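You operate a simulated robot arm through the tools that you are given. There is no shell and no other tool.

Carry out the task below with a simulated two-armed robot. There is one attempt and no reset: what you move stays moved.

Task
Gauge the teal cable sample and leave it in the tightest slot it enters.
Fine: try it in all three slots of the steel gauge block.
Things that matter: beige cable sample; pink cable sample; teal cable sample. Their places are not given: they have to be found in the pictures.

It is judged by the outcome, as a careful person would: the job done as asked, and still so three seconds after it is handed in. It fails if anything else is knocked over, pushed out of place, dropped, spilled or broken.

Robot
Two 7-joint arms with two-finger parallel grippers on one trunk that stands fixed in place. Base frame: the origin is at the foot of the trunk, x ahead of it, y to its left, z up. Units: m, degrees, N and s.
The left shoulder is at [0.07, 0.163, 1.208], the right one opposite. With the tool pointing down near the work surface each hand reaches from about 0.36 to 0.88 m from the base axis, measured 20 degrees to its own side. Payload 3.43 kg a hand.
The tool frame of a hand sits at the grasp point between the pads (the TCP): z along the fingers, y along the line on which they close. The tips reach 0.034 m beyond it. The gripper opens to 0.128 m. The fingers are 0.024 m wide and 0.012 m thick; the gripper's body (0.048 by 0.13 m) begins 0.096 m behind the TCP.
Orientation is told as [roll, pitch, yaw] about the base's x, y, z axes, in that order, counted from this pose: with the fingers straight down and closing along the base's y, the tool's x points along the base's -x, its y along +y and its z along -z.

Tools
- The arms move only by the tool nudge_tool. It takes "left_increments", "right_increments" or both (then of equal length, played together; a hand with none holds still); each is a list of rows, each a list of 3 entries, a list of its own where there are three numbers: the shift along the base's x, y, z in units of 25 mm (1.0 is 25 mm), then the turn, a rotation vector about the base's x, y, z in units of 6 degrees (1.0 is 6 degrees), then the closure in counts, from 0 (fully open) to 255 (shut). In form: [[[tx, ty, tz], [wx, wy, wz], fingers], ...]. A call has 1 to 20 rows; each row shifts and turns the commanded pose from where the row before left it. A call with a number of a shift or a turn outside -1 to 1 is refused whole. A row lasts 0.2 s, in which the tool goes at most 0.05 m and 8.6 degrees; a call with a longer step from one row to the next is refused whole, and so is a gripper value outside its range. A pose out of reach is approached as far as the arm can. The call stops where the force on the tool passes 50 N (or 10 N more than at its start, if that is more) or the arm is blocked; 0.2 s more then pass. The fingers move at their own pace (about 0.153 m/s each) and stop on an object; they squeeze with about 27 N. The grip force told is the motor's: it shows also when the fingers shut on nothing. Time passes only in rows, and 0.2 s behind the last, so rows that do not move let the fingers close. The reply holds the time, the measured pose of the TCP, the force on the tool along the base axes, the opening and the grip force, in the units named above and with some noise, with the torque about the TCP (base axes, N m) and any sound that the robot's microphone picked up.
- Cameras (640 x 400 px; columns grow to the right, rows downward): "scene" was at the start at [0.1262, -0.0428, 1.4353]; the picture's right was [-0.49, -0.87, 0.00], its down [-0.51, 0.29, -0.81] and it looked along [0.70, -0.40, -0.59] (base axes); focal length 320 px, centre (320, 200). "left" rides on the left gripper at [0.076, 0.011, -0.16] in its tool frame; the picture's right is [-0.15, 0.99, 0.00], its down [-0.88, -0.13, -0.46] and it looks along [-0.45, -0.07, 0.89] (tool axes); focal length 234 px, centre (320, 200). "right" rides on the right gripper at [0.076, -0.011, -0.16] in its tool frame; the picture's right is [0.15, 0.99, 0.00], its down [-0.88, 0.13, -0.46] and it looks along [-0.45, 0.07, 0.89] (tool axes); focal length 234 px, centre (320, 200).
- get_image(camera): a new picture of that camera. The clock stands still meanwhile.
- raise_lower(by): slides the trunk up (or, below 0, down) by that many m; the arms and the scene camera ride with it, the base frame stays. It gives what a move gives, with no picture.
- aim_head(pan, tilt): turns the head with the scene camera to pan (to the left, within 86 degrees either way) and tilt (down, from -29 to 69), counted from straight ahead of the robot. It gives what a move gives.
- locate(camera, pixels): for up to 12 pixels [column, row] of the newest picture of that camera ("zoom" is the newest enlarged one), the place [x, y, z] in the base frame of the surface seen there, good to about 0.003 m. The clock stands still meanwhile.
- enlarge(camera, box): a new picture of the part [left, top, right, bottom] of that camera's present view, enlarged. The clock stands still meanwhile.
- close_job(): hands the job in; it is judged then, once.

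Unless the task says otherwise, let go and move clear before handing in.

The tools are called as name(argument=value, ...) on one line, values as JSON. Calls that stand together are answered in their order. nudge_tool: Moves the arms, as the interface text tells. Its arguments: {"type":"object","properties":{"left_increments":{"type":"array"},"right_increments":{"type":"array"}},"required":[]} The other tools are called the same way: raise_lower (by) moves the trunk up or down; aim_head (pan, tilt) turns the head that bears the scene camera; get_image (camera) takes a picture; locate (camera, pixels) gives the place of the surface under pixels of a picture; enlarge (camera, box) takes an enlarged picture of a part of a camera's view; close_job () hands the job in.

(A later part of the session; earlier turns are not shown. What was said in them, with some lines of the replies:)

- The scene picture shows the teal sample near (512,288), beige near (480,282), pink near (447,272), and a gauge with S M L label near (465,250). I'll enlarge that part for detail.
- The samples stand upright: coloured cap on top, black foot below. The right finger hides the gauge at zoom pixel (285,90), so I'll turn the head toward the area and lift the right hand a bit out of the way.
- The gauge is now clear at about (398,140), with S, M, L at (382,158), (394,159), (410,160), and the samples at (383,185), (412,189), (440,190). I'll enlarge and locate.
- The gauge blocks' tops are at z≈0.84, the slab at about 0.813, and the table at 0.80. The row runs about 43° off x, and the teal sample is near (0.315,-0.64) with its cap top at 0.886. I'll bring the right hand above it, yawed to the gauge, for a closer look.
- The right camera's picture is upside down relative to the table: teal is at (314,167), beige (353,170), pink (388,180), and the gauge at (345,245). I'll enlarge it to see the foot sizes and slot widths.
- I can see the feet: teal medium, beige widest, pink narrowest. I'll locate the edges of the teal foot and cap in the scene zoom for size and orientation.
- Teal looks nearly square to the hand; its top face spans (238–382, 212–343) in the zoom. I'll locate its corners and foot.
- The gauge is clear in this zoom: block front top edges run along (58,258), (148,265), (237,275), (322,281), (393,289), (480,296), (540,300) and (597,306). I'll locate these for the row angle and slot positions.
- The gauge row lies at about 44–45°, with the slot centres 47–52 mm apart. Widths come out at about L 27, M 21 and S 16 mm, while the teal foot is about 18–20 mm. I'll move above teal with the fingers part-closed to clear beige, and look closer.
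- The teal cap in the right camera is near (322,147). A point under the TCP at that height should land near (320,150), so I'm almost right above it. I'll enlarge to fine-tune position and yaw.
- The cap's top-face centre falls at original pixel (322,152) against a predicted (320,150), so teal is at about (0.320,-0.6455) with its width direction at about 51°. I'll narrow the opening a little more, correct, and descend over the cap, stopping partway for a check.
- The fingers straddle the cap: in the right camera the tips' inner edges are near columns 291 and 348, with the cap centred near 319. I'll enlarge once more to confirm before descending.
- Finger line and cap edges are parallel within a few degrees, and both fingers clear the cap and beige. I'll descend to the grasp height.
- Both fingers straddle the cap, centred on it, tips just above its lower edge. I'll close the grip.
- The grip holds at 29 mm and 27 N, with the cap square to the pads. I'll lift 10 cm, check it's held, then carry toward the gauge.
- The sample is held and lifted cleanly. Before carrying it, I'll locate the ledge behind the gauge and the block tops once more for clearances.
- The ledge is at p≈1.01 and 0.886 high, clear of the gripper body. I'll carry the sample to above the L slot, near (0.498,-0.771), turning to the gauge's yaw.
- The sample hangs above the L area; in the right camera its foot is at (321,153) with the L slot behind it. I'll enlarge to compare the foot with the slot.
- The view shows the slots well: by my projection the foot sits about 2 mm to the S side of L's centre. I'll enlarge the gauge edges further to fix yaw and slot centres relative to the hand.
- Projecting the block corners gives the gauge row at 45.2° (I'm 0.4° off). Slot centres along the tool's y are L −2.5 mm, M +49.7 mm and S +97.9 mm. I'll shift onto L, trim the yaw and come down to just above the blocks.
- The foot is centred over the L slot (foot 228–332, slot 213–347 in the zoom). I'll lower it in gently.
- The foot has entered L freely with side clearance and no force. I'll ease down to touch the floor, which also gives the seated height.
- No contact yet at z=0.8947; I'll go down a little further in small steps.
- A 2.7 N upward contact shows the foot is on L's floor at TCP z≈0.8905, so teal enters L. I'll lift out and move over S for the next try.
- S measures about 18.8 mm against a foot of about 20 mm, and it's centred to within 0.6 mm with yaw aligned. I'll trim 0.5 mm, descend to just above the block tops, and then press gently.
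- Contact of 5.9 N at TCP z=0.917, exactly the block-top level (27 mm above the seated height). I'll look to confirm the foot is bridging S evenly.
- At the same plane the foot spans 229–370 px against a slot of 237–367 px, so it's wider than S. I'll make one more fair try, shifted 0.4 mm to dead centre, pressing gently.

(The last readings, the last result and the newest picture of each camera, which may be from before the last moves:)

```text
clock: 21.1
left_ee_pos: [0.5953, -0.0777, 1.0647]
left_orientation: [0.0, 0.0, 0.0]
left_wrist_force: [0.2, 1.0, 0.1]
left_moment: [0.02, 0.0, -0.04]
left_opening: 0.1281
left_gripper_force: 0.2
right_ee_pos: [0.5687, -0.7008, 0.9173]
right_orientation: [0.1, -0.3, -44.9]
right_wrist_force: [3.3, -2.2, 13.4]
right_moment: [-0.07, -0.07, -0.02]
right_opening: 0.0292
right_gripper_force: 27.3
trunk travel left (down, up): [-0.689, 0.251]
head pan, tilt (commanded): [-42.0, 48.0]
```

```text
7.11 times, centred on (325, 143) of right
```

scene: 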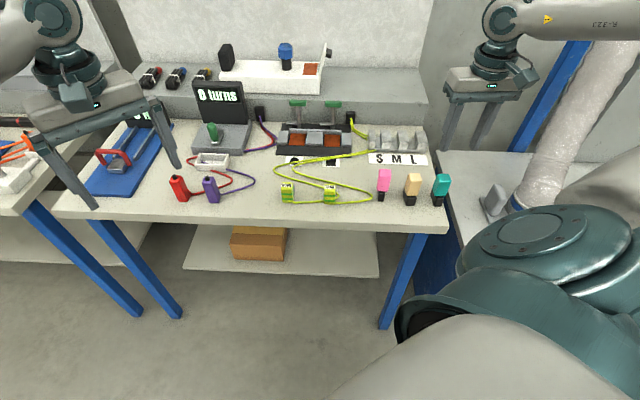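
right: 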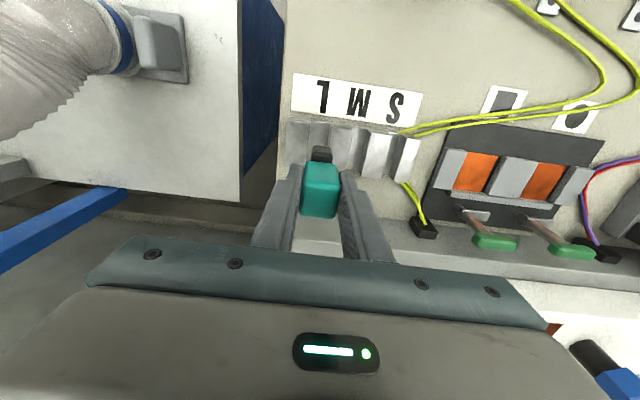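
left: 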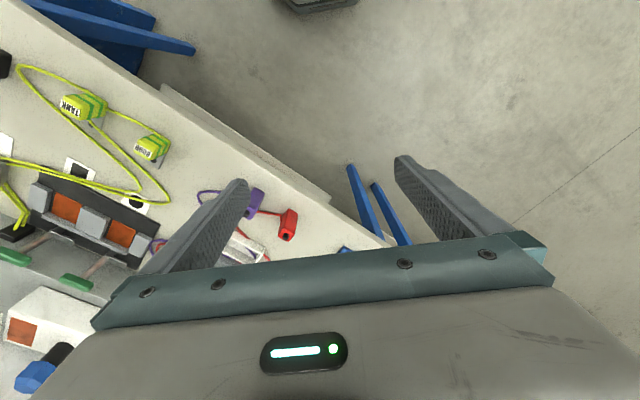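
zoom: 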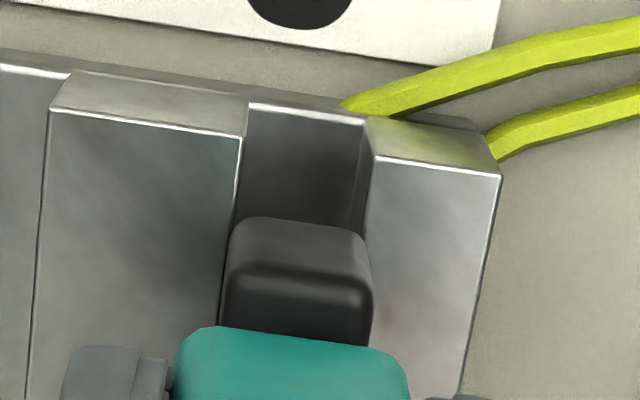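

Centred and pressed at 13 N, the foot stays on the block tops: teal doesn't enter S. I'll lift off and go over M.

nudge_tool(right_increments=[[[0, 0, 0.3], [0, 0, 0], 255], [[0, 0, 0.62], [0, 0, 0], 255], [[-0.686, -0.691, 0], [0, 0, 0], 255], [[-0.687, -0.691, 0], [0, 0, 0], 255], [[0, 0, 0], [0, 0, 0], 255], [[0, 0, 0], [0, 0, 0], 255]])

enlarge(camera="right", box=[270, 110, 390, 185])

enlarge(camera="scene", box=[350, 90, 440, 170])

```text
clock: 22.6
left_ee_pos: [0.5968, -0.0793, 1.0634]
left_orientation: [0.1, 0.0, 0.0]
left_wrist_force: [-0.3, -0.1, 0.6]
left_moment: [0.03, 0.03, -0.03]
left_opening: 0.1279
left_gripper_force: 0.2
right_ee_pos: [0.535, -0.7337, 0.9376]
right_orientation: [0.0, 0.0, -44.9]
right_wrist_force: [0.3, -0.7, -0.5]
right_moment: [-0.02, 0.0, -0.03]
right_opening: 0.0292
right_gripper_force: 27.1
trunk travel left (down, up): [-0.689, 0.251]
head pan, tilt (commanded): [-42.0, 48.0]
```

```text
5.33 times, centred on (330, 148) of right
```

zoom: 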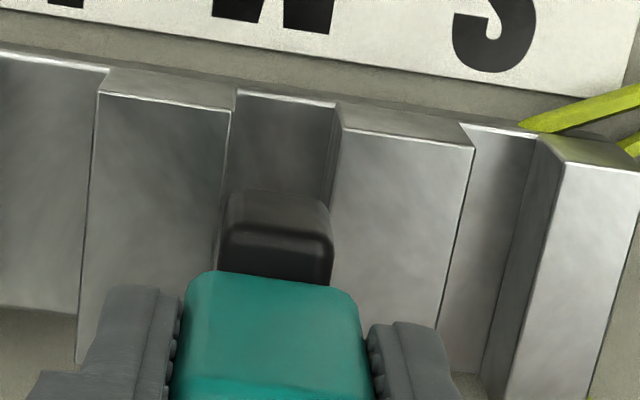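

```text
5.00 times, centred on (395, 130) of scene
```

zoom: 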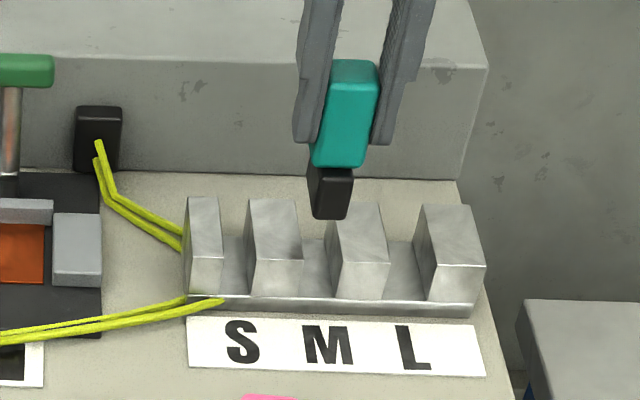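

M measures about 23 mm, and its centre is within 0.1–0.2 mm of the foot centre. I'll lower into M, watching the force.

nudge_tool(right_increments=[[[0, 0, -0.35], [0, 0, 0], 255], [[0, 0, -0.35], [0, 0, 0], 255], [[0, 0, 0], [0, 0, 0], 255]])

enlarge(camera="right", box=[280, 115, 370, 171])

```text
clock: 23.4
left_ee_pos: [0.5958, -0.0799, 1.0649]
left_orientation: [0.1, 0.1, 0.1]
left_wrist_force: [-0.9, -0.3, -0.2]
left_moment: [0.02, -0.05, -0.01]
left_opening: 0.128
left_gripper_force: 0.2
right_ee_pos: [0.534, -0.7348, 0.9206]
right_orientation: [0.0, -0.1, -45.1]
right_wrist_force: [-0.1, -0.9, -0.4]
right_moment: [0.02, -0.02, -0.02]
right_opening: 0.0295
right_gripper_force: 26.5
trunk travel left (down, up): [-0.689, 0.251]
head pan, tilt (commanded): [-42.0, 48.0]
```

```text
7.11 times, centred on (325, 143) of right
```

zoom: 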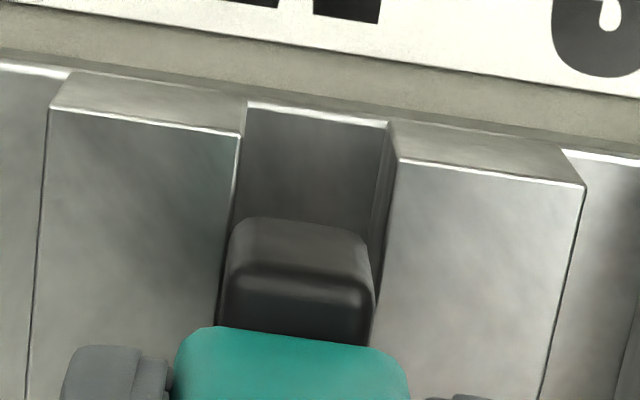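

At this plane the slot spans 228–385 px and the foot 228–371 px, so the foot is about 0.8 mm toward the L-side wall. I'll shift 0.8 mm toward S and go in.

nudge_tool(right_increments=[[[0.0226, 0.0226, 0], [0, 0, 0], 255], [[0, 0, -0.12], [0, 0, 0], 255], [[0, 0, -0.12], [0, 0, 0], 255], [[0, 0, 0], [0, 0, 0], 255]])

enlarge(camera="right", box=[280, 115, 370, 171])

```text
clock: 24.4
left_ee_pos: [0.5957, -0.0794, 1.0632]
left_orientation: [0.0, 0.0, -0.1]
left_wrist_force: [0.1, 0.8, 0.2]
left_moment: [0.02, -0.04, 0.02]
left_opening: 0.1281
left_gripper_force: 0.0
right_ee_pos: [0.5338, -0.7349, 0.9139]
right_orientation: [0.0, 0.0, -45.0]
right_wrist_force: [-0.5, 0.1, 0.4]
right_moment: [-0.03, -0.01, 0.0]
right_opening: 0.0293
right_gripper_force: 27.0
trunk travel left (down, up): [-0.689, 0.251]
head pan, tilt (commanded): [-42.0, 48.0]
```

```text
7.11 times, centred on (325, 143) of right
```

zoom: 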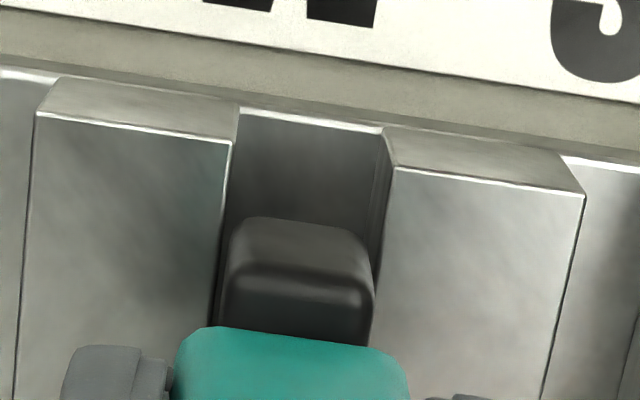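

At z=0.914 with no force, the foot is below the block tops and clear on both sides: it enters M. I'll continue down to near the floor.

nudge_tool(right_increments=[[[0, 0, -0.2], [0, 0, 0], 255], [[0, 0, -0.2], [0, 0, 0], 255], [[0, 0, -0.2], [0, 0, 0], 255], [[0, 0, -0.16], [0, 0, 0], 255], [[0, 0, 0], [0, 0, 0], 255]])

enlarge(camera="right", box=[280, 115, 370, 171])

```text
clock: 25.6
left_ee_pos: [0.5966, -0.0779, 1.0645]
left_orientation: [0.0, 0.0, 0.0]
left_wrist_force: [-0.9, 0.0, -0.4]
left_moment: [0.03, -0.02, 0.0]
left_opening: 0.1281
left_gripper_force: 0.1
right_ee_pos: [0.5346, -0.7345, 0.8953]
right_orientation: [-0.1, -0.1, -45.1]
right_wrist_force: [-0.8, -0.1, 0.2]
right_moment: [0.01, -0.01, 0.02]
right_opening: 0.0292
right_gripper_force: 27.0
trunk travel left (down, up): [-0.689, 0.251]
head pan, tilt (commanded): [-42.0, 48.0]
```

```text
7.11 times, centred on (325, 143) of right
```

zoom: 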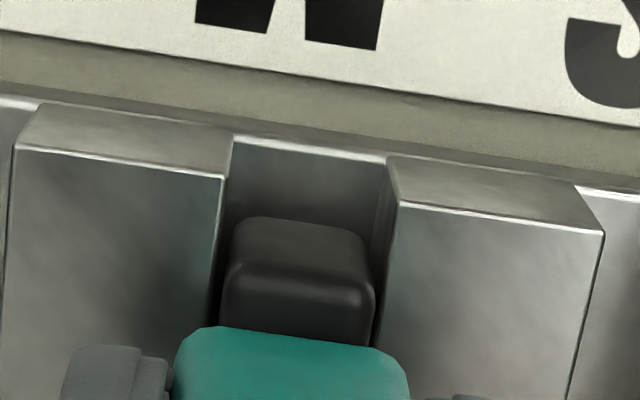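

The foot is well down in M with no force. I'll ease the last few millimetres onto the floor.

nudge_tool(right_increments=[[[0, 0, -0.08], [0, 0, 0], 255], [[0, 0, -0.06], [0, 0, 0], 255], [[0, 0, 0], [0, 0, 0], 255]])

```text
clock: 26.4
left_ee_pos: [0.5966, -0.0785, 1.0638]
left_orientation: [0.0, 0.0, -0.1]
left_wrist_force: [-1.3, 0.1, 0.4]
left_moment: [0.03, -0.01, 0.01]
left_opening: 0.128
left_gripper_force: 0.1
right_ee_pos: [0.5341, -0.7344, 0.893]
right_orientation: [-0.1, 0.1, -45.0]
right_wrist_force: [-0.2, 0.7, -0.5]
right_moment: [0.0, 0.01, 0.0]
right_opening: 0.0292
right_gripper_force: 26.6
trunk travel left (down, up): [-0.689, 0.251]
head pan, tilt (commanded): [-42.0, 48.0]
```

nudge_tool(right_increments=[[[0, 0, -0.05], [0, 0, 0], 255], [[0, 0, -0.03], [0, 0, 0], 255], [[0, 0, 0], [0, 0, 0], 255]])

```text
clock: 27.1
left_ee_pos: [0.5965, -0.0793, 1.0645]
left_orientation: [0.0, 0.0, 0.0]
left_wrist_force: [-0.3, 0.0, -0.6]
left_moment: [0.03, -0.03, 0.0]
left_opening: 0.1278
left_gripper_force: 0.0
right_ee_pos: [0.5349, -0.7349, 0.8907]
right_orientation: [0.1, 0.1, -45.0]
right_wrist_force: [0.6, 0.1, -0.6]
right_moment: [0.05, 0.0, 0.01]
right_opening: 0.0295
right_gripper_force: 27.5
trunk travel left (down, up): [-0.689, 0.251]
head pan, tilt (commanded): [-42.0, 48.0]
```

Still no floor contact at 0.8907 (the S press may have slid the cap slightly in the grip). I'll go on in 1 mm steps.

nudge_tool(right_increments=[[[0, 0, -0.04], [0, 0, 0], 255], [[0, 0, -0.02], [0, 0, 0], 255], [[0, 0, 0], [0, 0, 0], 255]])

enlarge(camera="scene", box=[350, 90, 440, 170])

```text
clock: 27.9
left_ee_pos: [0.5955, -0.0794, 1.064]
left_orientation: [0.0, 0.1, -0.1]
left_wrist_force: [0.1, -0.4, -0.4]
left_moment: [0.02, -0.02, 0.05]
left_opening: 0.128
left_gripper_force: 0.0
right_ee_pos: [0.5359, -0.7358, 0.8898]
right_orientation: [0.0, 0.0, -45.0]
right_wrist_force: [0.2, -0.1, 0.2]
right_moment: [-0.02, 0.02, 0.0]
right_opening: 0.0291
right_gripper_force: 26.9
trunk travel left (down, up): [-0.689, 0.251]
head pan, tilt (commanded): [-42.0, 48.0]
```

```text
5.00 times, centred on (395, 130) of scene
```

zoom: 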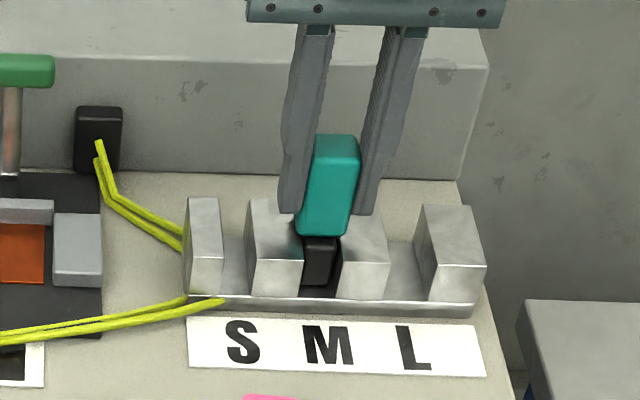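

The foot is deep in M in the scene view, clear of both walls. One more small step to feel the floor.

nudge_tool(right_increments=[[[0, 0, -0.04], [0, 0, 0], 255], [[0, 0, 0], [0, 0, 0], 255]])

```text
clock: 28.6
left_ee_pos: [0.5952, -0.0786, 1.0647]
left_orientation: [-0.1, -0.2, 0.0]
left_wrist_force: [-0.5, 0.5, -0.3]
left_moment: [0.03, -0.02, -0.01]
left_opening: 0.128
left_gripper_force: 0.0
right_ee_pos: [0.5349, -0.7347, 0.8909]
right_orientation: [0.0, -0.1, -45.0]
right_wrist_force: [2.5, -1.7, 5.1]
right_moment: [-0.02, -0.04, 0.0]
right_opening: 0.0292
right_gripper_force: 27.1
trunk travel left (down, up): [-0.689, 0.251]
head pan, tilt (commanded): [-42.0, 48.0]
```

Floor contact at 5 N: the sample is seated in M. I'll ease off half a millimetre and open the fingers to a modest width.

nudge_tool(right_increments=[[[0, 0, 0.02], [0, 0, 0], 255], [[0, 0, 0], [0, 0, 0], 190], [[0, 0, 0], [0, 0, 0], 160], [[0, 0, 0], [0, 0, 0], 150], [[0, 0, 0], [0, 0, 0], 150]])

enlarge(camera="right", box=[260, 110, 400, 198])

enlarge(camera="scene", box=[350, 90, 440, 170])

```text
clock: 29.8
left_ee_pos: [0.5956, -0.0794, 1.0649]
left_orientation: [0.0, 0.0, 0.1]
left_wrist_force: [0.3, -0.3, 0.1]
left_moment: [-0.02, -0.01, 0.0]
left_opening: 0.1279
left_gripper_force: 0.0
right_ee_pos: [0.5338, -0.7337, 0.8879]
right_orientation: [0.0, 0.0, -45.0]
right_wrist_force: [0.4, -0.2, -0.3]
right_moment: [-0.03, 0.01, 0.01]
right_opening: 0.0526
right_gripper_force: 0.1
trunk travel left (down, up): [-0.689, 0.251]
head pan, tilt (commanded): [-42.0, 48.0]
```

```text
4.55 times, centred on (330, 154) of right
```

zoom: 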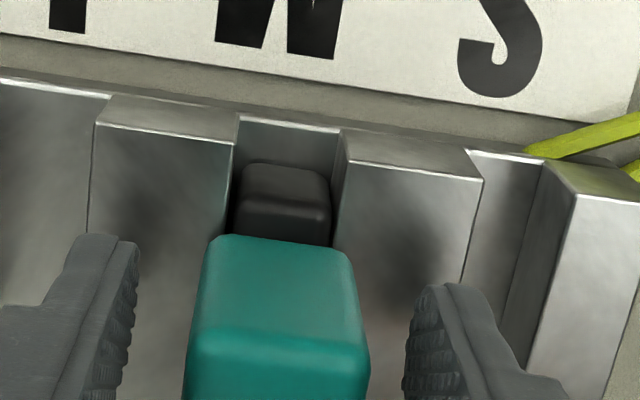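

```text
5.00 times, centred on (395, 130) of scene
```

zoom: 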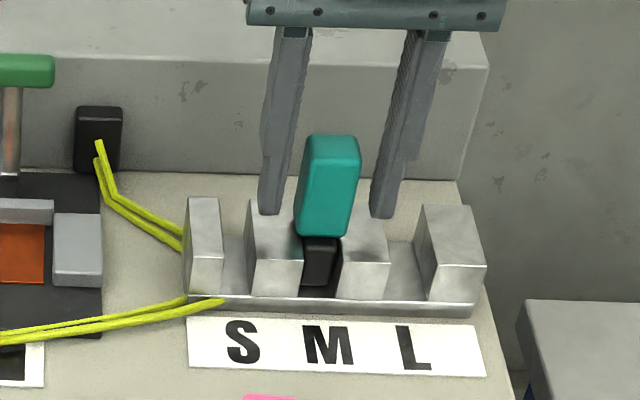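

The fingers are clear on both sides and teal stands upright in M. I'll rise straight up, slowly at first.

nudge_tool(right_increments=[[[0, 0, 0.3], [0, 0, 0], 150], [[0, 0, 0.6], [0, 0, 0], 150], [[0, 0, 1], [0, 0, 0], 150], [[0, 0, 1], [0, 0, 0], 150], [[0, 0, 1], [0, 0, 0], 150], [[0, 0, 1], [0, 0, 0], 150], [[0, 0, 1], [0, 0, 0], 150]])

get_image(camera="scene")

enlarge(camera="scene", box=[350, 110, 450, 215])

```text
clock: 31.4
left_ee_pos: [0.596, -0.0788, 1.0661]
left_orientation: [0.0, 0.1, 0.1]
left_wrist_force: [-0.6, 0.3, -0.8]
left_moment: [-0.03, -0.01, 0.01]
left_opening: 0.1281
left_gripper_force: 0.0
right_ee_pos: [0.5333, -0.7338, 1.0367]
right_orientation: [0.0, -0.1, -45.0]
right_wrist_force: [0.4, 0.1, 0.2]
right_moment: [0.01, 0.04, 0.0]
right_opening: 0.0526
right_gripper_force: 0.0
trunk travel left (down, up): [-0.689, 0.251]
head pan, tilt (commanded): [-42.0, 48.0]
```

```text
taken
```

scene: 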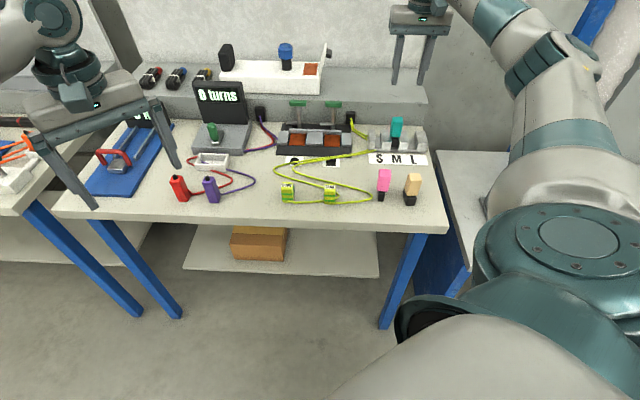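

```text
3.81 times, centred on (400, 162) of scene
```

zoom: 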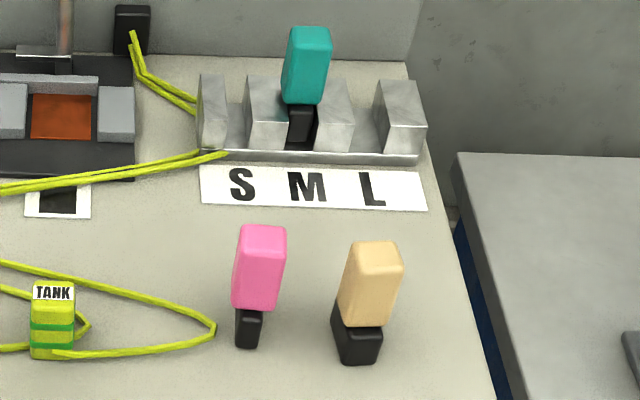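

Teal stands upright in M at (395,128), pink and beige are undisturbed at (383,185) and (412,189), and the gauge hasn't moved. I'll retract the right hand back along its path, higher up, and check the wider scene.

nudge_tool(right_increments=[[[-0.3, 0.3, 0.8], [0, 0, 0], 150], [[-0.798, 0.564, 0.6], [0, 0, 0], 150], [[-0.798, 0.564, 0.3], [0, 0, 0], 150], [[-0.798, 0.564, 0.3], [0, 0, 0], 150], [[-0.798, 0.564, 0], [0, 0, 0], 150], [[-0.798, 0.564, 0], [0, 0, 0], 150], [[-0.798, 0.564, 0], [0, 0, 0], 150], [[-0.798, 0.564, 0], [0, 0, 0], 150], [[0, 0, 0], [0, 0, 0], 150]])

get_image(camera="scene")

get_image(camera="right")

enlarge(camera="scene", box=[350, 110, 450, 215])

```text
clock: 33.4
left_ee_pos: [0.597, -0.0801, 1.0646]
left_orientation: [0.0, 0.0, 0.1]
left_wrist_force: [0.3, -0.2, -0.2]
left_moment: [0.0, -0.02, 0.03]
left_opening: 0.1279
left_gripper_force: 0.0
right_ee_pos: [0.3887, -0.6281, 1.0873]
right_orientation: [0.0, 0.1, -45.0]
right_wrist_force: [0.0, 0.3, 0.7]
right_moment: [0.02, 0.0, 0.0]
right_opening: 0.0528
right_gripper_force: 0.0
trunk travel left (down, up): [-0.689, 0.251]
head pan, tilt (commanded): [-42.0, 48.0]
```

```text
taken
```

scene: 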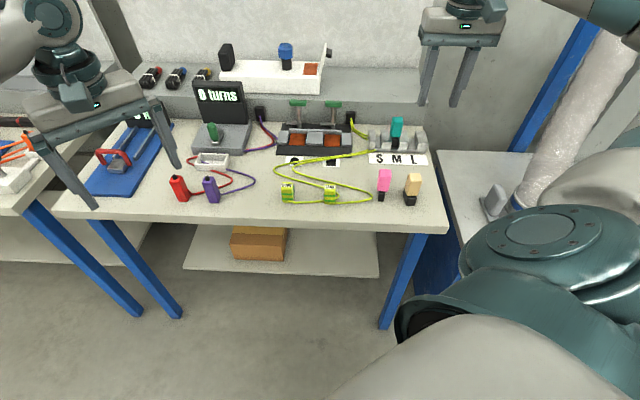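

```text
taken
```

right: 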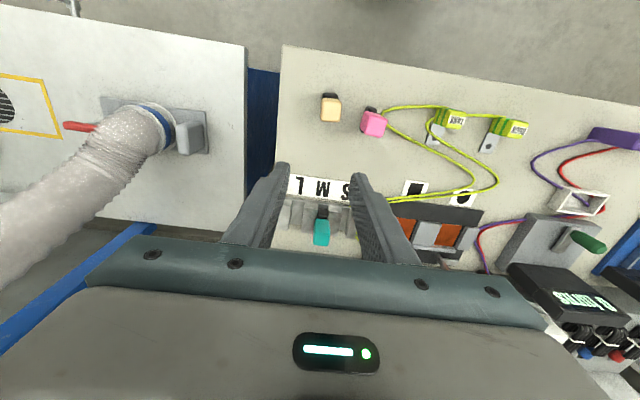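

```text
3.81 times, centred on (400, 162) of scene
```

zoom: 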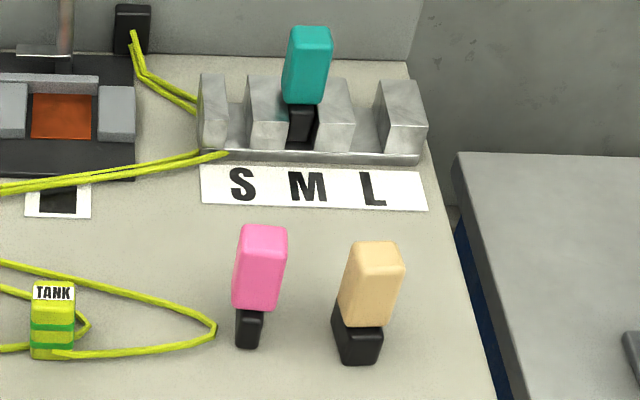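

The latest pictures show teal upright in M at (395,128). Pink, beige, gauge, cables and hose are all where they were, and the right hand is clear and empty. Teal entered L and M but not S, so I'm handing the job in.

close_job()

```text
The job is handed in.
```

The teal cable sample is standing upright in the M slot, the tightest one it enters, and I've handed the job in.

| Slot | Result |
|---|---|
| L | Went in freely, down to the floor of the slot. |
| M | Went in with a little clearance on both sides, down to the floor of the slot. |
| S | Did not enter. Centred on the slot and pressed at about 13 N, the foot stayed on top of the blocks. |

In the final pictures the pink and beige samples, the gauge block, the cables and the hose were where they started. The right hand was empty and clear of the table.
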